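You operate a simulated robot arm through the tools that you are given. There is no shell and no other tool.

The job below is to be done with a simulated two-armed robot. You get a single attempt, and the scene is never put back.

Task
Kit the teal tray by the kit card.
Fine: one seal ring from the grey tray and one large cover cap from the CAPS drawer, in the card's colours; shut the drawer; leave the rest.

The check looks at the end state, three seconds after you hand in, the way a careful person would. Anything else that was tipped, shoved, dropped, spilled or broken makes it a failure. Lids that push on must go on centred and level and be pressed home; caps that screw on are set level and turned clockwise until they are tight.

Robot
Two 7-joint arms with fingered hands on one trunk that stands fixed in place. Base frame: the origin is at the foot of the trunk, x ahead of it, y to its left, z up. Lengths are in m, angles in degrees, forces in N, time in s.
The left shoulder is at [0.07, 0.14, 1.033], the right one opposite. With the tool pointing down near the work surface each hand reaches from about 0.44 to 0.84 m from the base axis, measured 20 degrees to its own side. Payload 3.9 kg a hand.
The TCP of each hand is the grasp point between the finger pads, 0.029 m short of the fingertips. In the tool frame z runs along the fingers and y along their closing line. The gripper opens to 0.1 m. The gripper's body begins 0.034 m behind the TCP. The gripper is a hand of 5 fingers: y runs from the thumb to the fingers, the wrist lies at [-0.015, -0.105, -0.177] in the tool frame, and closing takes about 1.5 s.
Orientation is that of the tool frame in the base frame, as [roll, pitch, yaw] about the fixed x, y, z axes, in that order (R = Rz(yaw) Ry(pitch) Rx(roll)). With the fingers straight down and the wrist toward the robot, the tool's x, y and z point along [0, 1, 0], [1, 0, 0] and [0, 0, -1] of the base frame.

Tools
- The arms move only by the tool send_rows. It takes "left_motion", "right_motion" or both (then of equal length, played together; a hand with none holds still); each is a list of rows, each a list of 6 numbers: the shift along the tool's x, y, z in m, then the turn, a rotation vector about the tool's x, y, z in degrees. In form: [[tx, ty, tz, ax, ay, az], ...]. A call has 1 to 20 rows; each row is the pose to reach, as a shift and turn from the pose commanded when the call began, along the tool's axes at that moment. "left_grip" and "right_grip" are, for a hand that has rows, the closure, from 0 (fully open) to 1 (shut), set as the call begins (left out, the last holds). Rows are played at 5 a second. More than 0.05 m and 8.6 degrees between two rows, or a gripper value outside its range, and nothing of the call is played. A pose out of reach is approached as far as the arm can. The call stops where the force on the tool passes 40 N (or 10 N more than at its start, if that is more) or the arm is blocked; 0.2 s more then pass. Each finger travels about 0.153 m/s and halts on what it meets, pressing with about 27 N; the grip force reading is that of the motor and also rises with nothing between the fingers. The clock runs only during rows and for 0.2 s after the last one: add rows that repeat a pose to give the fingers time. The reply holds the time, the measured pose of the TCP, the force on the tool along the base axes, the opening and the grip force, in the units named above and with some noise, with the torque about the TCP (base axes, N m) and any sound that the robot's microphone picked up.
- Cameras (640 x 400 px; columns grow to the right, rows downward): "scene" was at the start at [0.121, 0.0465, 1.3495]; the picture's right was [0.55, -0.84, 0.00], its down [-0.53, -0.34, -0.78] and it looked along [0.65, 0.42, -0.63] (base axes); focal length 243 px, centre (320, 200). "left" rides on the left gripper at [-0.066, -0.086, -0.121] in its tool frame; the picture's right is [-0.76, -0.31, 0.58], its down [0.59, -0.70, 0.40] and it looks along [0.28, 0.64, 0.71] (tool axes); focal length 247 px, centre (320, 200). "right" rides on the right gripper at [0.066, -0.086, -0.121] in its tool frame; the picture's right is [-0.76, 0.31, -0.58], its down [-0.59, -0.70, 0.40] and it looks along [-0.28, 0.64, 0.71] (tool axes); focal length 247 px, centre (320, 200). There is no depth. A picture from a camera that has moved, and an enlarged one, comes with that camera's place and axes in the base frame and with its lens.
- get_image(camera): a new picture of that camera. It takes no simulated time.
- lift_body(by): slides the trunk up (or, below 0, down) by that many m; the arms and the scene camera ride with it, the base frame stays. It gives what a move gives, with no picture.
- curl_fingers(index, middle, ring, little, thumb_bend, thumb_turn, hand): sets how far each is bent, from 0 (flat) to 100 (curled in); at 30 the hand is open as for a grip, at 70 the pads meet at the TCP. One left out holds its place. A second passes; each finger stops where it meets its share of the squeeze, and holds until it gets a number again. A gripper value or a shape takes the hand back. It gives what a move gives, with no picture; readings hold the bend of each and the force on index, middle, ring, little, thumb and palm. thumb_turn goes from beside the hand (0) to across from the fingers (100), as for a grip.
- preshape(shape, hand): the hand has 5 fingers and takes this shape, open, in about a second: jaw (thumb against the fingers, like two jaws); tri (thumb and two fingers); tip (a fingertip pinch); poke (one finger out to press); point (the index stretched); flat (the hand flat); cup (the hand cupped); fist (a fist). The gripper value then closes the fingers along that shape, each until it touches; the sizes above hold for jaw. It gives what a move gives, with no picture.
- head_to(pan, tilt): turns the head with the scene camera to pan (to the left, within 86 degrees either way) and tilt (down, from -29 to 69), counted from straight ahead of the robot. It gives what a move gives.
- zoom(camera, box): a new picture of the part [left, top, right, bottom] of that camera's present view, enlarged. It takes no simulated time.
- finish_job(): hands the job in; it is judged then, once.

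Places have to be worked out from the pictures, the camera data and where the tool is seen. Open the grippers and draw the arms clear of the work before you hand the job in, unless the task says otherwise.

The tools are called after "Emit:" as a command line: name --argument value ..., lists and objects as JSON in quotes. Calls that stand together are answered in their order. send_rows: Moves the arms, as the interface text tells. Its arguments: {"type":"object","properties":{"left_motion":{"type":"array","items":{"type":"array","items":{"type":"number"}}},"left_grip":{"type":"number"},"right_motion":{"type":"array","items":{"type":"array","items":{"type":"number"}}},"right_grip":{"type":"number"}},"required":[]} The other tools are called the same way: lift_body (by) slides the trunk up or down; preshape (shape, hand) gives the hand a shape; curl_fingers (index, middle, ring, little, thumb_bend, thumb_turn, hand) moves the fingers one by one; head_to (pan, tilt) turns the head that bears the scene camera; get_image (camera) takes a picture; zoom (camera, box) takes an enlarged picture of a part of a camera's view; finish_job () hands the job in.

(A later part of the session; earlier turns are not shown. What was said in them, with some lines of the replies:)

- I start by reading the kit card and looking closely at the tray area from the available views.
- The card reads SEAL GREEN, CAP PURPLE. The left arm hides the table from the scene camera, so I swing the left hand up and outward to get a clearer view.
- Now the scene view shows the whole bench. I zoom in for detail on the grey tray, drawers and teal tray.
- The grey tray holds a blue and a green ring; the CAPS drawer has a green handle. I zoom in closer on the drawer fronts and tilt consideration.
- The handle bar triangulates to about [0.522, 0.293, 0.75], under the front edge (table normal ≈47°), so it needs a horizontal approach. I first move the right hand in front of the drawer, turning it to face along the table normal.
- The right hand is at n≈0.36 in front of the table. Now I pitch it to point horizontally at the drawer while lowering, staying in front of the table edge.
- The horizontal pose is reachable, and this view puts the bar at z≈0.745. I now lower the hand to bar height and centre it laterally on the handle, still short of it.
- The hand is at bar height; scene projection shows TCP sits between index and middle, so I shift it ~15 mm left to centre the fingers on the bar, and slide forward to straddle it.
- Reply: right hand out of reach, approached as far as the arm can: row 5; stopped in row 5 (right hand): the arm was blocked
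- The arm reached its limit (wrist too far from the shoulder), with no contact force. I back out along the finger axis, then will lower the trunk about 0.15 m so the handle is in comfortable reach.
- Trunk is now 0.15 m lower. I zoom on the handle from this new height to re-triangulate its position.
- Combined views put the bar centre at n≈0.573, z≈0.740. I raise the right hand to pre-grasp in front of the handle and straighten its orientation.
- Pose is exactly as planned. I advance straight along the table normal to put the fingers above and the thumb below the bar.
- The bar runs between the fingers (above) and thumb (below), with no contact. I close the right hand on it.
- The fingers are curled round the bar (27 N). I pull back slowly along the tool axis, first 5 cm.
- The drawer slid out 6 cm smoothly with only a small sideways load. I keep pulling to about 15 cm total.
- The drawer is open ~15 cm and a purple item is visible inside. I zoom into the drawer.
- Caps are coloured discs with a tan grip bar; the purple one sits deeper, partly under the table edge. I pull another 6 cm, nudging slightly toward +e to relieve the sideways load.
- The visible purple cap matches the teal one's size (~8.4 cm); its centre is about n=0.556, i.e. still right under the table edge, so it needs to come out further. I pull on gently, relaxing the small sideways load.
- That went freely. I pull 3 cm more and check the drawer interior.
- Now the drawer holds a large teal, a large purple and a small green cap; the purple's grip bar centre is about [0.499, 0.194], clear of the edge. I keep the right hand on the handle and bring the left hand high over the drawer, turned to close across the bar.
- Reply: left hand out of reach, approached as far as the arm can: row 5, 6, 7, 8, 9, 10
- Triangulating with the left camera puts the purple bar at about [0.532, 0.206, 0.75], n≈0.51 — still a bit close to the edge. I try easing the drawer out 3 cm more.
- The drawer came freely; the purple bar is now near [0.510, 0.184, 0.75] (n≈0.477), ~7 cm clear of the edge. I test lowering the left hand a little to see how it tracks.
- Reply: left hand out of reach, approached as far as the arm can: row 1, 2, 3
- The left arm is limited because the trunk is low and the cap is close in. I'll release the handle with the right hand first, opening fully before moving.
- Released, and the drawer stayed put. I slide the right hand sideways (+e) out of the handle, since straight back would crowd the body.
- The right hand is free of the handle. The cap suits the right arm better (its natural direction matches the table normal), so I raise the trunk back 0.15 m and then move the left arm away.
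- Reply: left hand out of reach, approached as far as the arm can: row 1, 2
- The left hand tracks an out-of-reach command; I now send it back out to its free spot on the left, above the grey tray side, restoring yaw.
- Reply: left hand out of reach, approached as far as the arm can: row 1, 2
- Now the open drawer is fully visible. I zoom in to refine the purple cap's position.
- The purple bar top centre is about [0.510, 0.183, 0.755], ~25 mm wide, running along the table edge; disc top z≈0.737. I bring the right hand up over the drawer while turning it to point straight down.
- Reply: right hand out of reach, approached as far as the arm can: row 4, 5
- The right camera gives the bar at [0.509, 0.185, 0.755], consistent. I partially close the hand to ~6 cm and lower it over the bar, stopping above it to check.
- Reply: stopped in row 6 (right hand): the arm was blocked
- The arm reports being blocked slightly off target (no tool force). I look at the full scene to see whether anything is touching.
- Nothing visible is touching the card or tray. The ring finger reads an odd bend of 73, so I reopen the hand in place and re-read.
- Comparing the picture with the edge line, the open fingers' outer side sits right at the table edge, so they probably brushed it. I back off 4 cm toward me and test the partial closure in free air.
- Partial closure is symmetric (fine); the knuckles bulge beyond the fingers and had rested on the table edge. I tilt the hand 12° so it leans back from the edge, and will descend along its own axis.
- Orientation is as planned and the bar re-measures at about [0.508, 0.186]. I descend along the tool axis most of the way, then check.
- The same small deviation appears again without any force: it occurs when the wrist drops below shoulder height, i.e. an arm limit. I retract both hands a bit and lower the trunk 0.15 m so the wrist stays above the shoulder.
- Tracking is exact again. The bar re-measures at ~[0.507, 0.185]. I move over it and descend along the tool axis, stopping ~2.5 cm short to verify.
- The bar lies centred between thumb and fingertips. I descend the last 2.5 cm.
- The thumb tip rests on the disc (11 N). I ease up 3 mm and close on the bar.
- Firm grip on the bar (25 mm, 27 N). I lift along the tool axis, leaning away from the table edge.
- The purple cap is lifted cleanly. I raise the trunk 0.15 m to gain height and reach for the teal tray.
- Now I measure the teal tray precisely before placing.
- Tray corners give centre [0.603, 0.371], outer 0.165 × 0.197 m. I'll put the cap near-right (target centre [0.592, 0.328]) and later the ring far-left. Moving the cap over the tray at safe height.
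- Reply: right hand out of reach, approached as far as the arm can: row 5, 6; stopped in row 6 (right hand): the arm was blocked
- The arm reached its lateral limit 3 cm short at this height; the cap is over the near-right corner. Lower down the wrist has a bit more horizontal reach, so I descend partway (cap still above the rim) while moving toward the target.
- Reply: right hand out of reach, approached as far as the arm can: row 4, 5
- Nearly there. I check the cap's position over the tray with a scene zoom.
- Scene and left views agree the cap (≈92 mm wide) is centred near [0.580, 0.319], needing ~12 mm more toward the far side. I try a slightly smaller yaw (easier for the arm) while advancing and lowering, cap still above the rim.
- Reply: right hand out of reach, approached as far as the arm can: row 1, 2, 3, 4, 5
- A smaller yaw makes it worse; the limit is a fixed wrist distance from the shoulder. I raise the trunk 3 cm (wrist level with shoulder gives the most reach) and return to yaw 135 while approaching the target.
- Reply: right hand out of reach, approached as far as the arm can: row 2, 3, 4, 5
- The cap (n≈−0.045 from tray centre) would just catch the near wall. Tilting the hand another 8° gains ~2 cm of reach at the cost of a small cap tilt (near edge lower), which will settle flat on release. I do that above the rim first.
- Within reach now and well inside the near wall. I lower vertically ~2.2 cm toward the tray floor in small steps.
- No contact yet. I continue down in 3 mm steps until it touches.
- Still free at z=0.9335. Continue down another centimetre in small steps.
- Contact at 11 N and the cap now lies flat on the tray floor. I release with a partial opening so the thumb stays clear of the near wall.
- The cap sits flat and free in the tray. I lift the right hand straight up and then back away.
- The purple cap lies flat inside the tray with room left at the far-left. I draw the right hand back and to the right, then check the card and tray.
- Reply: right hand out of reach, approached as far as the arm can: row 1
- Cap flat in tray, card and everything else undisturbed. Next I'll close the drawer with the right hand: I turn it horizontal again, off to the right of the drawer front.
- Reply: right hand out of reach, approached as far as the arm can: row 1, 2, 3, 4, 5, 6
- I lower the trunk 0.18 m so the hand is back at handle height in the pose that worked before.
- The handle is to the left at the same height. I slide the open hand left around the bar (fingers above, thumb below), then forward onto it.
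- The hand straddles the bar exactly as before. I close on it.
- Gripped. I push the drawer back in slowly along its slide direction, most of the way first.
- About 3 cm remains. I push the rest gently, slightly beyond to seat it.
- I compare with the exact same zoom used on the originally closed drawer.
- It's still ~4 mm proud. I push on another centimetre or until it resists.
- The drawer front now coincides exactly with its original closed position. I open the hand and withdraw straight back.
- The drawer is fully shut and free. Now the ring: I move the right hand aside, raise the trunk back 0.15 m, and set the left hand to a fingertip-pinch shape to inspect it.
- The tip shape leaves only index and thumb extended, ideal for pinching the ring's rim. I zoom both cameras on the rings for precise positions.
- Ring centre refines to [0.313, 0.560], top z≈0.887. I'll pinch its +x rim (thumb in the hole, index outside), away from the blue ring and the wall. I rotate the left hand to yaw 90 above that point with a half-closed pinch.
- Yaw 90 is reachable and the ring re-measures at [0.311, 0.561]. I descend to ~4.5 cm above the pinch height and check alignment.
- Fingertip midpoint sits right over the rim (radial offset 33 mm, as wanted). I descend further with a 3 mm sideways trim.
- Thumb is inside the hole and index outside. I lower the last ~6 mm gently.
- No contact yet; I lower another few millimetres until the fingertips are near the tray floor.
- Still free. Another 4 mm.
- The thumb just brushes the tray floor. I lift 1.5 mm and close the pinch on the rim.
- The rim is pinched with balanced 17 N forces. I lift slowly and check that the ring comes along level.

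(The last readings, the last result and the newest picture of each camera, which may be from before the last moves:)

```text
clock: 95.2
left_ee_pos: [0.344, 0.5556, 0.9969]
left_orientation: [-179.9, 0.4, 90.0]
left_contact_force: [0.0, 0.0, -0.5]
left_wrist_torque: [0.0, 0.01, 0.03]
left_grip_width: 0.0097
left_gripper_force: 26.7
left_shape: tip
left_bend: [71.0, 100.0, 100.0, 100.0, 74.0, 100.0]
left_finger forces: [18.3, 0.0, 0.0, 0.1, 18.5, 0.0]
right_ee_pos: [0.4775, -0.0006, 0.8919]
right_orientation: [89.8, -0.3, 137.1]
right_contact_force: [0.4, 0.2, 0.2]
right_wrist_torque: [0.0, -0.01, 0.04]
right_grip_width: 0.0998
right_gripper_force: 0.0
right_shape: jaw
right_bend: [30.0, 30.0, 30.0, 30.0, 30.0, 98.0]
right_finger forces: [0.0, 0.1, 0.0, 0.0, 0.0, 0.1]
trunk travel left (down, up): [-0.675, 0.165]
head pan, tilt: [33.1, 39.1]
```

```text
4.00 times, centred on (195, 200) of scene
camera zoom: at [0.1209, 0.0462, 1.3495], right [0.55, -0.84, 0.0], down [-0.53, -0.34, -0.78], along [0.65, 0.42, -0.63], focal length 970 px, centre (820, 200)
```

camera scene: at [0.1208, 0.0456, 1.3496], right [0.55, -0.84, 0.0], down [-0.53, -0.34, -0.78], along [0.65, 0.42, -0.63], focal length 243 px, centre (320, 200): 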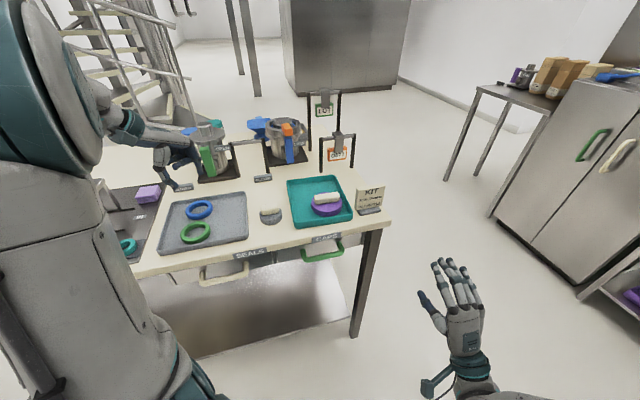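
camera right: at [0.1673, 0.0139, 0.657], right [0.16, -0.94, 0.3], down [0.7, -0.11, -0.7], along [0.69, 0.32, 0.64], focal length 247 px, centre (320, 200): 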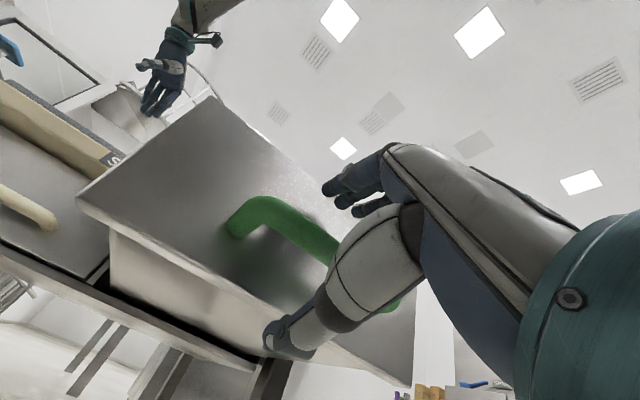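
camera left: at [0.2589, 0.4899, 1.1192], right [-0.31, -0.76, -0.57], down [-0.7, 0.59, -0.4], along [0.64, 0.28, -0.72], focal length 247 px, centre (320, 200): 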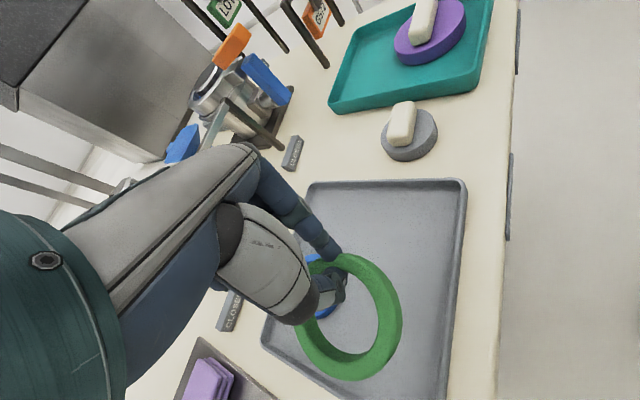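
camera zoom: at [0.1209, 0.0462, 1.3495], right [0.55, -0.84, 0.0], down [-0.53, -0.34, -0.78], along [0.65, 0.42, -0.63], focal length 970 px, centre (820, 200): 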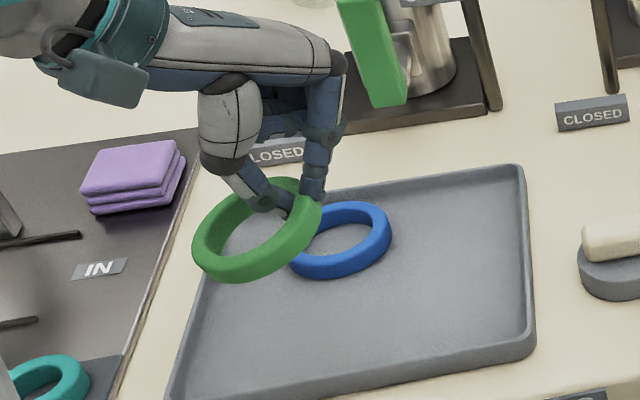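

The ring is held securely and the blue ring and tray are untouched; ring centre is ~44 mm from the TCP toward the thumb side. I carry it toward the teal tray at height, rotating inward to yaw 60 so the knuckles stay clear of the G572 post and the index clear of the far wall.

Emit:
send_rows --left_motion '[[-0.0175, 0.0341, -0.02, 0, 0, 3.33], [-0.0351, 0.0682, -0.04, 0, 0, 6.67], [-0.0526, 0.1024, -0.055, 0, 0, 10], [-0.0702, 0.1365, -0.06, 0, 0, 13.3], [-0.0877, 0.1706, -0.06, 0, 0, 16.7], [-0.1053, 0.2047, -0.06, 0, 0, 20], [-0.1228, 0.2389, -0.06, 0, 0, 23.3], [-0.1404, 0.273, -0.06, 0, 0, 26.7], [-0.1404, 0.273, -0.06, 0, 0, 30]]'

Emit:
get_image --camera "scene"

Emit:
get_image --camera "left"

```text
clock: 97.2
left_ee_pos: [0.6177, 0.4157, 1.0593]
left_orientation: [179.8, 0.4, 60.0]
left_contact_force: [0.4, 0.4, 0.2]
left_wrist_torque: [0.0, -0.02, -0.04]
left_grip_width: 0.0092
left_gripper_force: 26.8
left_shape: tip
left_bend: [71.0, 100.0, 100.0, 100.0, 74.0, 100.0]
left_finger forces: [18.0, 0.0, 0.0, 0.0, 18.0, 0.0]
right_ee_pos: [0.4765, -0.0003, 0.8924]
right_orientation: [89.7, -0.3, 137.0]
right_contact_force: [-0.3, -0.7, -0.6]
right_wrist_torque: [0.02, 0.0, 0.0]
right_grip_width: 0.1001
right_gripper_force: 0.3
right_shape: jaw
right_bend: [30.0, 30.0, 30.0, 30.0, 30.0, 98.0]
right_finger forces: [0.0, 0.1, 0.0, 0.1, 0.0, 0.0]
trunk travel left (down, up): [-0.675, 0.165]
head pan, tilt: [33.1, 39.1]
```

```text
taken
camera scene: at [0.12, 0.0471, 1.3496], right [0.55, -0.84, 0.0], down [-0.53, -0.35, -0.78], along [0.65, 0.42, -0.63], focal length 243 px, centre (320, 200)
```

scene: 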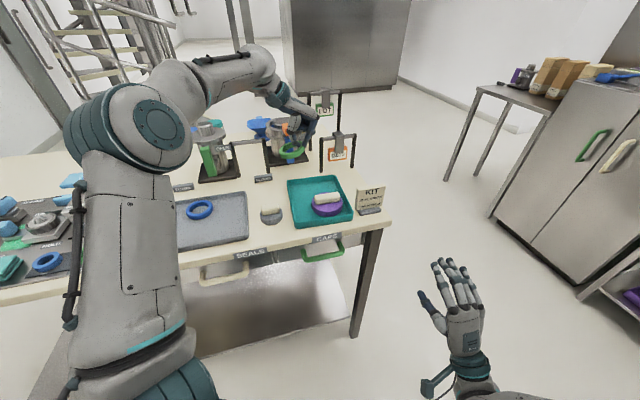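

```text
taken
camera left: at [0.5105, 0.4021, 1.1802], right [-0.64, -0.51, -0.57], down [-0.31, 0.86, -0.41], along [0.7, -0.08, -0.71], focal length 247 px, centre (320, 200)
```

left: 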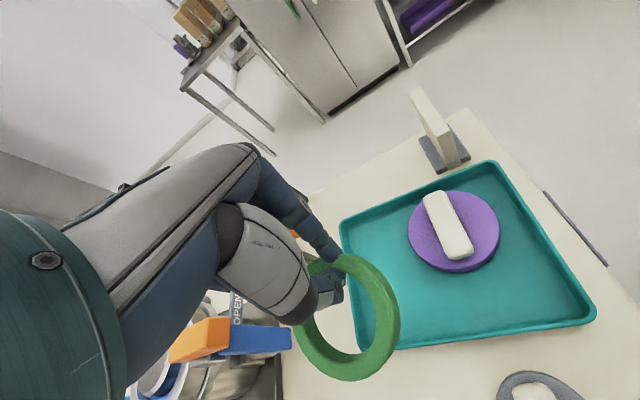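

At yaw 60 the hand is clear of the posts. I move the last few cm so the ring centre is over [0.613, 0.420] and lower to just above the rim.

Emit:
send_rows --left_motion '[[-0.0017, 0.02, 0, 0, 0, 0], [-0.0034, 0.0399, 0.01, 0, 0, 0], [-0.0034, 0.0399, 0.05, 0, 0, 0], [-0.0034, 0.0399, 0.09, 0, 0, 0], [-0.0034, 0.0399, 0.09, 0, 0, 0]]'

Emit:
get_image --camera "left"

Emit:
zoom --camera "scene" --box '[260, 110, 400, 240]'

```text
clock: 98.4
left_ee_pos: [0.6494, 0.3916, 0.9686]
left_orientation: [179.8, 0.3, 60.0]
left_contact_force: [0.3, 0.0, 0.1]
left_wrist_torque: [-0.06, -0.01, -0.02]
left_grip_width: 0.009
left_gripper_force: 26.8
left_shape: tip
left_bend: [71.0, 100.0, 100.0, 100.0, 74.0, 100.0]
left_finger forces: [17.8, 0.1, 0.1, 0.1, 18.1, 0.1]
right_ee_pos: [0.4768, -0.0018, 0.893]
right_orientation: [89.8, -0.3, 137.0]
right_contact_force: [0.0, -0.6, 0.1]
right_wrist_torque: [0.01, 0.01, -0.02]
right_grip_width: 0.0999
right_gripper_force: 0.0
right_shape: jaw
right_bend: [30.0, 30.0, 30.0, 30.0, 30.0, 98.0]
right_finger forces: [0.0, 0.2, 0.0, 0.1, 0.0, 0.1]
trunk travel left (down, up): [-0.675, 0.165]
head pan, tilt: [33.1, 39.1]
```

```text
taken
camera left: at [0.5433, 0.3766, 1.0895], right [-0.64, -0.51, -0.57], down [-0.31, 0.86, -0.4], along [0.7, -0.08, -0.71], focal length 247 px, centre (320, 200)
```

left: 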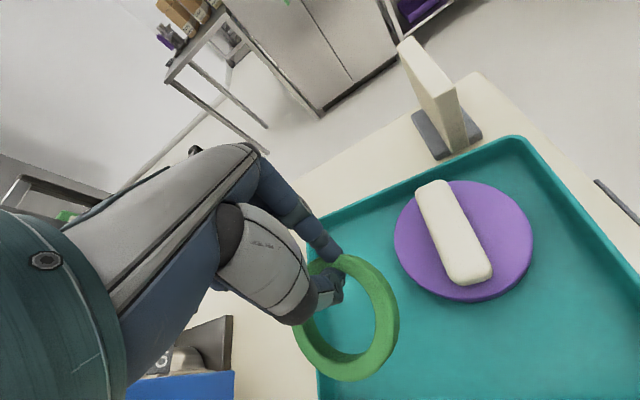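

```text
3.08 times, centred on (330, 175) of scene
camera zoom: at [0.1205, 0.046, 1.3496], right [0.55, -0.84, 0.0], down [-0.53, -0.34, -0.78], along [0.65, 0.42, -0.63], focal length 746 px, centre (289, 277)
```

zoom: 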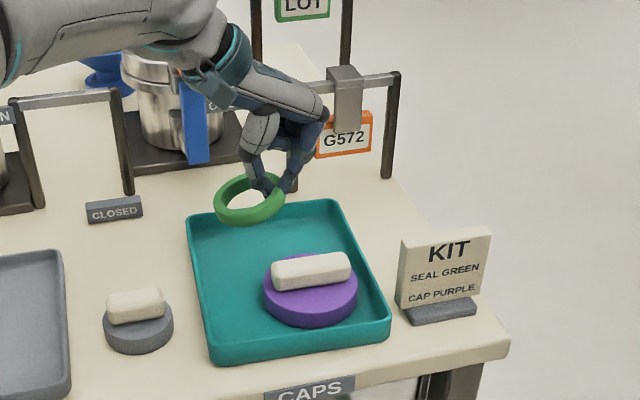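

Ring centre is at about [0.6145, 0.4165] — inside the far-left quarter with a small gap to the cap. I trim 3 mm left and lower toward the floor.

Emit:
send_rows --left_motion '[[0.0008, -0.0029, 0.015, 0, 0, 0], [0.0008, -0.0029, 0.03, 0, 0, 0], [0.0008, -0.0029, 0.045, 0, 0, 0], [0.0008, -0.0029, 0.055, 0, 0, 0], [0.0008, -0.0029, 0.055, 0, 0, 0]]'

Emit:
get_image --camera "left"

Emit:
zoom --camera "scene" --box '[260, 110, 400, 240]'

```text
clock: 99.6
left_ee_pos: [0.6479, 0.393, 0.9135]
left_orientation: [179.8, 0.5, 60.0]
left_contact_force: [0.7, -0.3, -0.6]
left_wrist_torque: [-0.01, -0.02, 0.02]
left_grip_width: 0.0093
left_gripper_force: 27.4
left_shape: tip
left_bend: [71.0, 100.0, 100.0, 100.0, 74.0, 100.0]
left_finger forces: [17.9, 0.0, 0.0, 0.1, 18.0, 0.1]
right_ee_pos: [0.4766, -0.0011, 0.8934]
right_orientation: [89.8, -0.3, 136.9]
right_contact_force: [-1.1, 0.7, 0.4]
right_wrist_torque: [-0.01, 0.01, 0.02]
right_grip_width: 0.1001
right_gripper_force: 0.1
right_shape: jaw
right_bend: [30.0, 30.0, 30.0, 30.0, 30.0, 98.0]
right_finger forces: [0.1, 0.0, 0.0, 0.0, 0.0, 0.0]
trunk travel left (down, up): [-0.675, 0.165]
head pan, tilt: [33.1, 39.1]
```

```text
taken
camera left: at [0.5412, 0.3792, 1.0346], right [-0.64, -0.51, -0.57], down [-0.31, 0.86, -0.4], along [0.7, -0.08, -0.71], focal length 247 px, centre (320, 200)
```

left: 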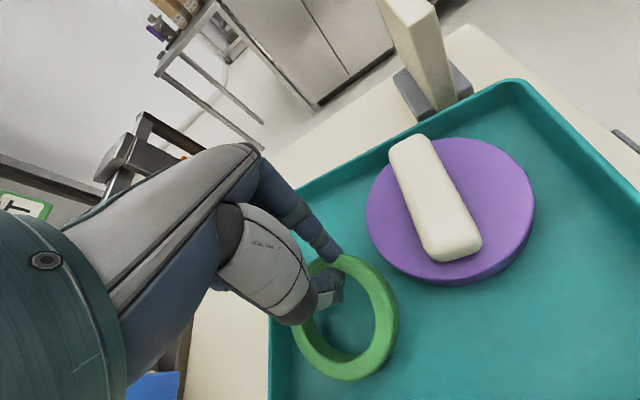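

```text
3.08 times, centred on (330, 175) of scene
camera zoom: at [0.121, 0.0464, 1.3495], right [0.55, -0.84, 0.0], down [-0.53, -0.34, -0.78], along [0.65, 0.42, -0.63], focal length 746 px, centre (289, 277)
```

zoom: 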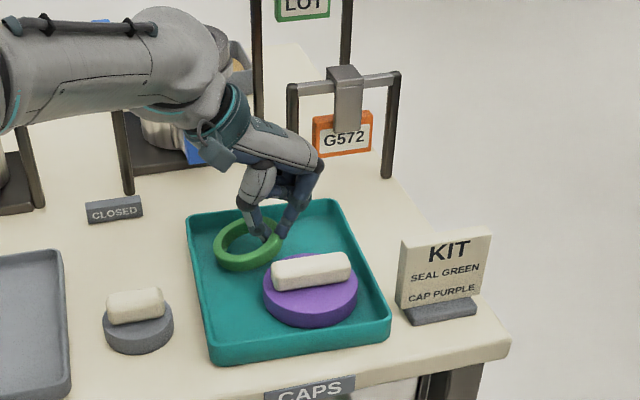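

The ring is inside the tray walls just above the floor, and all is clear. I lower gently until it touches.

Emit:
send_rows --left_motion '[[0, 0, 0.004, 0, 0, 0], [0, 0, 0.008, 0, 0, 0], [0, 0, 0.011, 0, 0, 0], [0, 0, 0.013, 0, 0, 0], [0, 0, 0.013, 0, 0, 0]]'

Emit:
get_image --camera "left"

```text
clock: 100.8
left_ee_pos: [0.6473, 0.3926, 0.9003]
left_orientation: [179.8, 0.3, 60.0]
left_contact_force: [0.5, -0.6, 1.3]
left_wrist_torque: [0.07, 0.13, 0.03]
left_grip_width: 0.0088
left_gripper_force: 27.5
left_shape: tip
left_bend: [71.0, 100.0, 100.0, 100.0, 74.0, 100.0]
left_finger forces: [18.6, 0.0, 0.0, 0.0, 17.7, 0.0]
right_ee_pos: [0.4766, -0.0011, 0.8928]
right_orientation: [89.8, -0.3, 136.9]
right_contact_force: [-0.3, -0.2, 0.6]
right_wrist_torque: [0.03, 0.0, -0.02]
right_grip_width: 0.1001
right_gripper_force: 0.1
right_shape: jaw
right_bend: [30.0, 30.0, 30.0, 30.0, 30.0, 98.0]
right_finger forces: [0.1, 0.0, 0.0, 0.1, 0.2, 0.1]
trunk travel left (down, up): [-0.675, 0.165]
head pan, tilt: [33.1, 39.1]
```

```text
taken
camera left: at [0.5411, 0.3789, 1.0221], right [-0.64, -0.51, -0.57], down [-0.31, 0.86, -0.4], along [0.7, -0.08, -0.71], focal length 247 px, centre (320, 200)
```

left: 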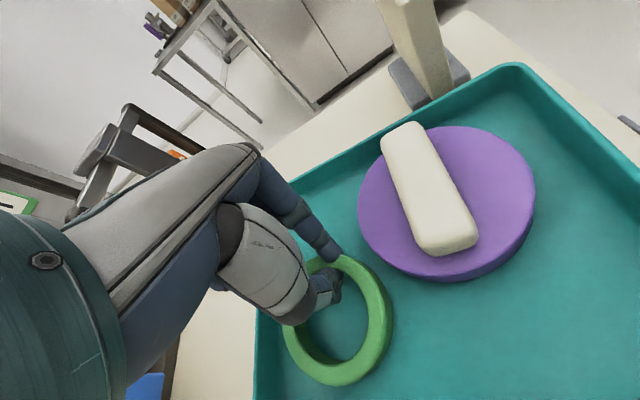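

Light contact with the floor. I lower 2 mm more and open the pinch halfway to release the ring.

Emit:
send_rows --left_motion '[[0, 0, 0.001, 0, 0, 0], [0, 0, 0.002, 0, 0, 0], [0, 0, 0.002, 0, 0, 0]]'

Emit:
send_rows --left_motion '[[0, 0, 0, 0, 0, 0], [0, 0, 0, 0, 0, 0], [0, 0, 0, 0, 0, 0], [0, 0, 0, 0, 0, 0], [0, 0, 0, 0, 0, 0]]' --left_grip 0.5

Emit:
get_image --camera "left"

Emit:
zoom --camera "scene" --box '[260, 110, 400, 240]'

```text
clock: 101.6
left_ee_pos: [0.6482, 0.393, 0.8988]
left_orientation: [179.7, 0.3, 59.9]
left_contact_force: [0.4, -1.5, 2.1]
left_wrist_torque: [0.07, 0.12, 0.08]
left_grip_width: 0.0089
left_gripper_force: 26.6
left_shape: tip
left_bend: [71.0, 100.0, 100.0, 100.0, 74.0, 100.0]
left_finger forces: [19.6, 0.0, 0.0, 0.1, 17.7, 0.1]
right_ee_pos: [0.4766, -0.0019, 0.8925]
right_orientation: [89.8, -0.3, 137.0]
right_contact_force: [-0.1, 0.5, 1.2]
right_wrist_torque: [0.03, 0.02, 0.02]
right_grip_width: 0.0996
right_gripper_force: 0.1
right_shape: jaw
right_bend: [30.0, 30.0, 30.0, 30.0, 30.0, 98.0]
right_finger forces: [0.0, 0.1, 0.1, 0.1, 0.1, 0.0]
trunk travel left (down, up): [-0.675, 0.165]
head pan, tilt: [33.1, 39.1]
```

```text
clock: 102.8
left_ee_pos: [0.647, 0.3938, 0.899]
left_orientation: [179.7, 0.4, 60.0]
left_contact_force: [1.1, -0.2, -0.3]
left_wrist_torque: [0.0, 0.0, -0.04]
left_grip_width: 0.05
left_gripper_force: 0.2
left_shape: tip
left_bend: [45.0, 98.0, 99.0, 99.0, 35.0, 100.0]
left_finger forces: [0.1, 0.0, 0.0, 0.0, 0.1, 0.0]
right_ee_pos: [0.4773, -0.0007, 0.8919]
right_orientation: [89.8, -0.3, 136.9]
right_contact_force: [0.4, -0.2, 0.1]
right_wrist_torque: [0.04, -0.04, -0.01]
right_grip_width: 0.0999
right_gripper_force: 0.1
right_shape: jaw
right_bend: [30.0, 30.0, 30.0, 30.0, 30.0, 98.0]
right_finger forces: [0.0, 0.0, 0.1, 0.0, 0.0, 0.1]
trunk travel left (down, up): [-0.675, 0.165]
head pan, tilt: [33.1, 39.1]
```

```text
taken
camera left: at [0.5413, 0.3793, 1.0199], right [-0.64, -0.51, -0.57], down [-0.31, 0.86, -0.4], along [0.7, -0.08, -0.71], focal length 247 px, centre (320, 200)
```

left: 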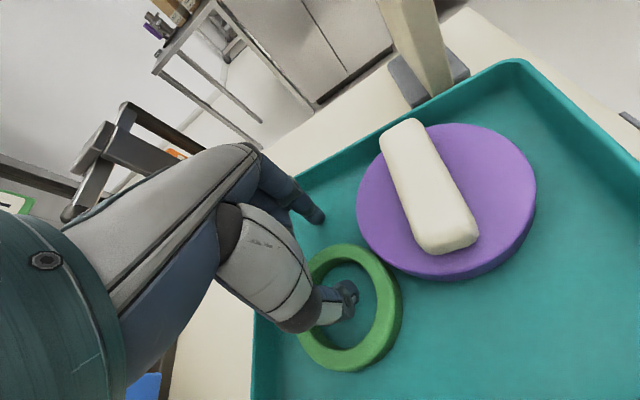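

```text
3.08 times, centred on (330, 175) of scene
camera zoom: at [0.121, 0.0464, 1.3495], right [0.55, -0.84, 0.0], down [-0.53, -0.34, -0.78], along [0.65, 0.42, -0.63], focal length 746 px, centre (289, 277)
```

zoom: 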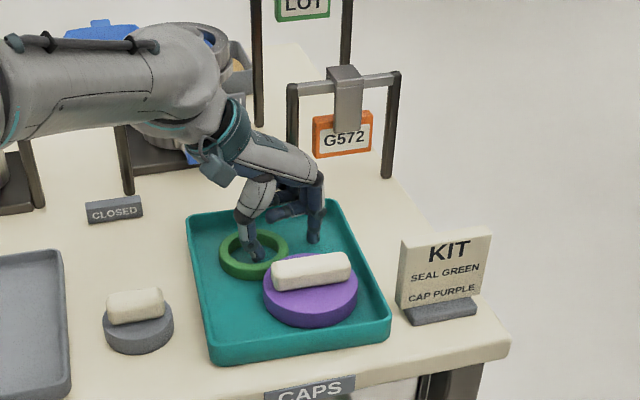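

The ring lies flat in the tray beside the cap and is released. I lift the left hand straight up, then retreat to the left.

Emit:
send_rows --left_motion '[[0, 0, -0.02, 0, 0, 0], [0, 0, -0.05, 0, 0, 0], [0, 0, -0.09, 0, 0, 0], [0, 0, -0.13, 0, 0, 0], [0, 0, -0.17, 0, 0, 0]]'

Emit:
send_rows --left_motion '[[0, -0.045, 0, 0, 0, -3], [0, -0.09, 0, 0, 0, -7], [0, -0.135, 0, 0, 0, -12], [0.01, -0.18, 0, 0, 0, -18], [0.02, -0.225, 0, 0, 0, -24], [0.02, -0.27, 0, 0, 0, -30]]'

Emit:
get_image --camera "scene"

Emit:
zoom --camera "scene" --box '[260, 140, 400, 240]'

Emit:
get_image --camera "left"

```text
clock: 104.0
left_ee_pos: [0.6478, 0.3933, 1.0696]
left_orientation: [179.9, 0.4, 60.0]
left_contact_force: [0.6, -0.4, -0.2]
left_wrist_torque: [0.02, 0.0, -0.02]
left_grip_width: 0.0497
left_gripper_force: 0.0
left_shape: tip
left_bend: [45.0, 98.0, 99.0, 99.0, 35.0, 100.0]
left_finger forces: [0.1, 0.1, 0.1, 0.0, 0.0, 0.1]
right_ee_pos: [0.4758, -0.0017, 0.8926]
right_orientation: [89.8, -0.3, 137.0]
right_contact_force: [-0.2, -0.1, -0.5]
right_wrist_torque: [-0.01, -0.03, 0.02]
right_grip_width: 0.0998
right_gripper_force: 0.0
right_shape: jaw
right_bend: [30.0, 30.0, 30.0, 30.0, 30.0, 98.0]
right_finger forces: [0.0, 0.0, 0.0, 0.0, 0.0, 0.1]
trunk travel left (down, up): [-0.675, 0.165]
head pan, tilt: [33.1, 39.1]
```

```text
clock: 105.4
left_ee_pos: [0.4231, 0.5469, 1.0692]
left_orientation: [179.9, 0.4, 90.0]
left_contact_force: [-0.7, 0.4, -0.1]
left_wrist_torque: [-0.04, -0.02, -0.01]
left_grip_width: 0.0497
left_gripper_force: 0.0
left_shape: tip
left_bend: [45.0, 98.0, 99.0, 99.0, 35.0, 100.0]
left_finger forces: [0.0, 0.0, 0.1, 0.1, 0.0, 0.1]
right_ee_pos: [0.4765, -0.0019, 0.8923]
right_orientation: [89.7, -0.3, 136.9]
right_contact_force: [-0.5, 0.1, 0.5]
right_wrist_torque: [-0.01, 0.01, -0.03]
right_grip_width: 0.1
right_gripper_force: 0.0
right_shape: jaw
right_bend: [30.0, 30.0, 30.0, 30.0, 30.0, 98.0]
right_finger forces: [0.0, 0.0, 0.0, 0.0, 0.0, 0.0]
trunk travel left (down, up): [-0.675, 0.165]
head pan, tilt: [33.1, 39.1]
```

```text
taken
camera scene: at [0.1198, 0.0459, 1.3497], right [0.55, -0.84, 0.0], down [-0.53, -0.34, -0.78], along [0.65, 0.42, -0.63], focal length 243 px, centre (320, 200)
```

scene: 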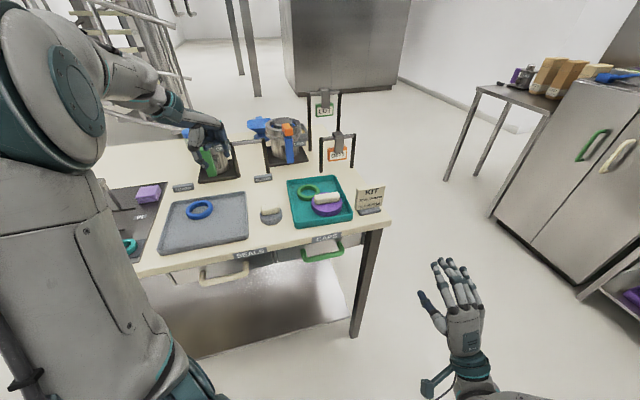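

```text
4.00 times, centred on (330, 190) of scene
camera zoom: at [0.1198, 0.0459, 1.3497], right [0.55, -0.84, 0.0], down [-0.53, -0.34, -0.78], along [0.65, 0.42, -0.63], focal length 970 px, centre (280, 240)
```

zoom: 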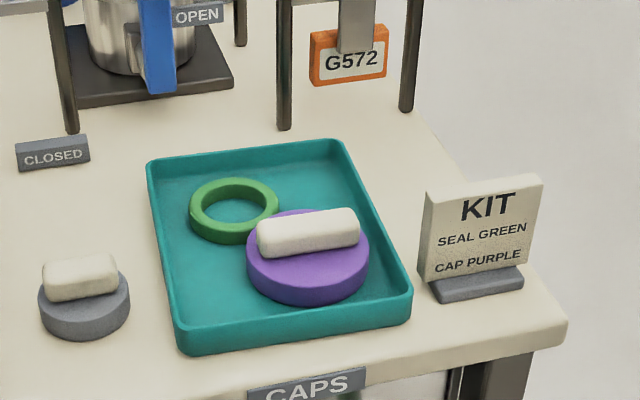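

```text
taken
camera left: at [0.3373, 0.481, 1.1898], right [-0.31, -0.76, -0.57], down [-0.7, 0.59, -0.4], along [0.64, 0.28, -0.71], focal length 247 px, centre (320, 200)
```

left: 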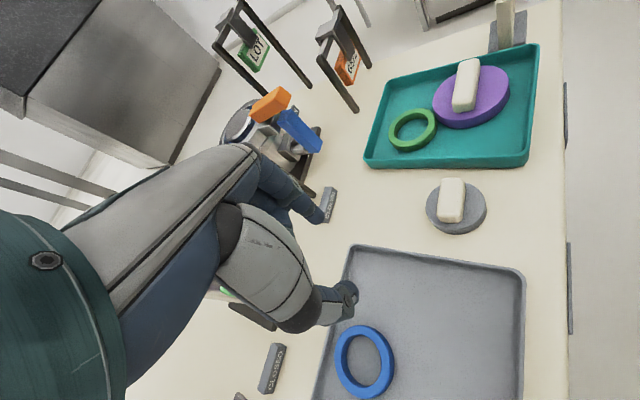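

Both items lie flat inside the teal tray. I open the left hand fully and withdraw it up and back off the table.

Emit:
send_rows --left_motion '[[0, -0.01, -0.045, 0, 0, 0], [-0.01, -0.03, -0.085, 0, 0, 0], [-0.03, -0.06, -0.11, 0, 0, 0], [-0.05, -0.1, -0.12, 0, 0, 0], [-0.075, -0.14, -0.13, 0, 0, 0], [-0.097, -0.173, -0.13, 0, 0, 0]]' --left_grip 0

Emit:
get_image --camera "scene"

Emit:
zoom --camera "left" --box '[320, 0, 640, 200]'

```text
clock: 106.8
left_ee_pos: [0.2502, 0.4494, 1.1978]
left_orientation: [179.9, 0.2, 89.9]
left_contact_force: [0.4, 0.0, 0.9]
left_wrist_torque: [0.02, 0.0, 0.0]
left_grip_width: 0.0999
left_gripper_force: 0.0
left_shape: tip
left_bend: [30.0, 98.0, 99.0, 99.0, 30.0, 98.0]
left_finger forces: [0.1, 0.0, 0.0, 0.0, 0.1, 0.1]
right_ee_pos: [0.4762, -0.0016, 0.8931]
right_orientation: [89.7, -0.3, 136.9]
right_contact_force: [0.4, 0.8, -1.0]
right_wrist_torque: [0.02, -0.02, 0.02]
right_grip_width: 0.0999
right_gripper_force: 0.0
right_shape: jaw
right_bend: [30.0, 30.0, 30.0, 30.0, 30.0, 98.0]
right_finger forces: [0.1, 0.1, 0.0, 0.1, 0.0, 0.0]
trunk travel left (down, up): [-0.675, 0.165]
head pan, tilt: [33.1, 39.1]
```

```text
taken
camera scene: at [0.1201, 0.0454, 1.3496], right [0.55, -0.84, 0.0], down [-0.53, -0.34, -0.78], along [0.65, 0.42, -0.63], focal length 243 px, centre (320, 200)
```

scene: 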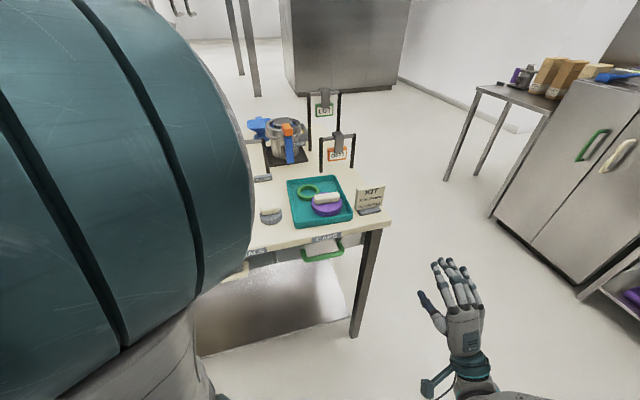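

```text
2.00 times, centred on (480, 100) of left
camera zoom: at [0.165, 0.3841, 1.3195], right [-0.31, -0.76, -0.57], down [-0.7, 0.59, -0.4], along [0.64, 0.28, -0.71], focal length 494 px, centre (0, 400)
```

zoom: 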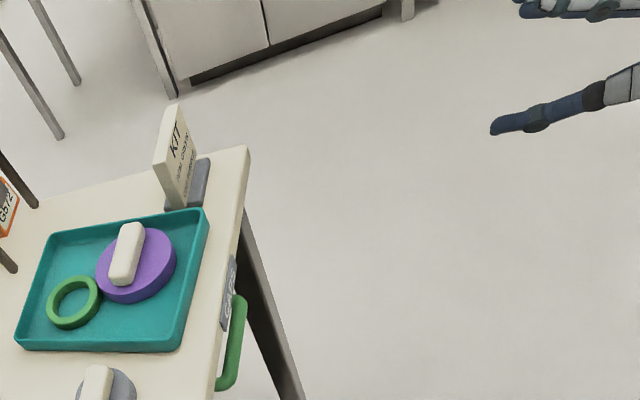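

Everything looks right. I do a last close check of the tray contents and the closed drawer against its original view.

Emit:
zoom --camera "scene" --box '[280, 215, 380, 277]'

Emit:
zoom --camera "scene" --box '[280, 165, 360, 230]'

Emit:
get_image --camera "left"

```text
6.40 times, centred on (330, 246) of scene
camera zoom: at [0.1201, 0.0454, 1.3496], right [0.55, -0.84, 0.0], down [-0.53, -0.34, -0.78], along [0.65, 0.42, -0.63], focal length 1552 px, centre (256, -94)
```

zoom: 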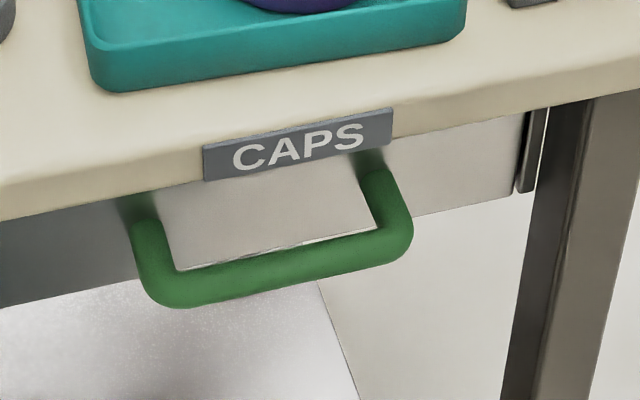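

```text
6.15 times, centred on (320, 198) of scene
camera zoom: at [0.1201, 0.0454, 1.3496], right [0.55, -0.84, 0.0], down [-0.53, -0.34, -0.78], along [0.65, 0.42, -0.63], focal length 1493 px, centre (320, 215)
```

zoom: 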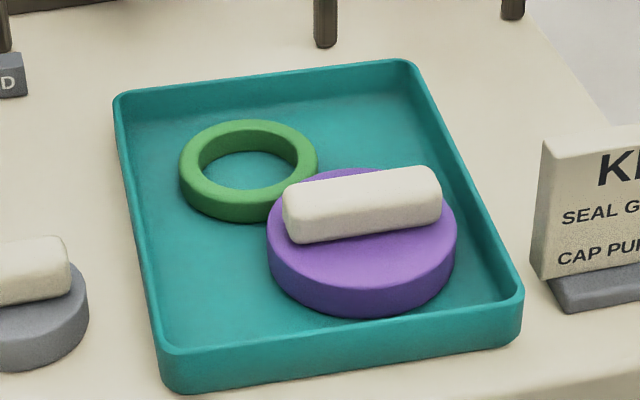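

```text
taken
camera left: at [0.165, 0.3841, 1.3195], right [-0.31, -0.76, -0.57], down [-0.7, 0.59, -0.4], along [0.64, 0.28, -0.71], focal length 247 px, centre (320, 200)
```

left: 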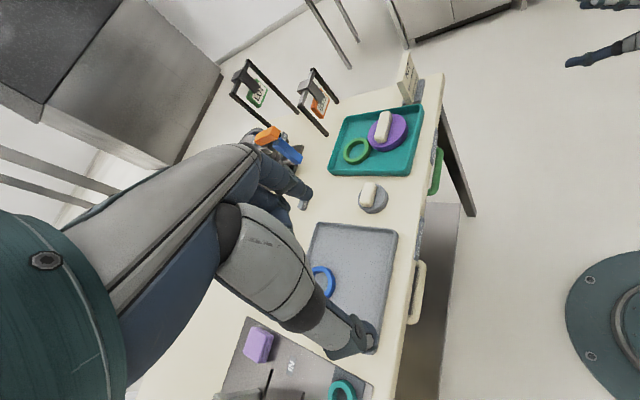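

The green ring and the large purple cap lie flat in the teal tray. The drawer matches its original closed view, the rest is untouched, and both hands are open and clear, so I hand in the job.

Emit:
finish_job

```text
The job is handed in.
```

The teal tray is kitted to the card (SEAL GREEN, CAP PURPLE) and I've handed the job in. I haven't seen the check's result.

- **Seal ring:** the green ring from the grey tray lies flat in the far-left part of the teal tray, right beside the cap. The blue ring was left where it was.
- **Cover cap:** the large purple cap from the CAPS drawer sits flat in the near-right part of the tray. The large teal and small green caps stayed in the drawer.
- **Drawer:** it is shut, and the closing view matches the picture from before I opened it.

In the last pictures the kit card and the rest of the bench looked undisturbed. At one point the right hand was blocked at the table edge beside the card with no force showing on the tool. I backed off, and the card had not moved.

Both hands are open. The left is drawn back off the table, and the right is held in front of it, to the right of the drawer.
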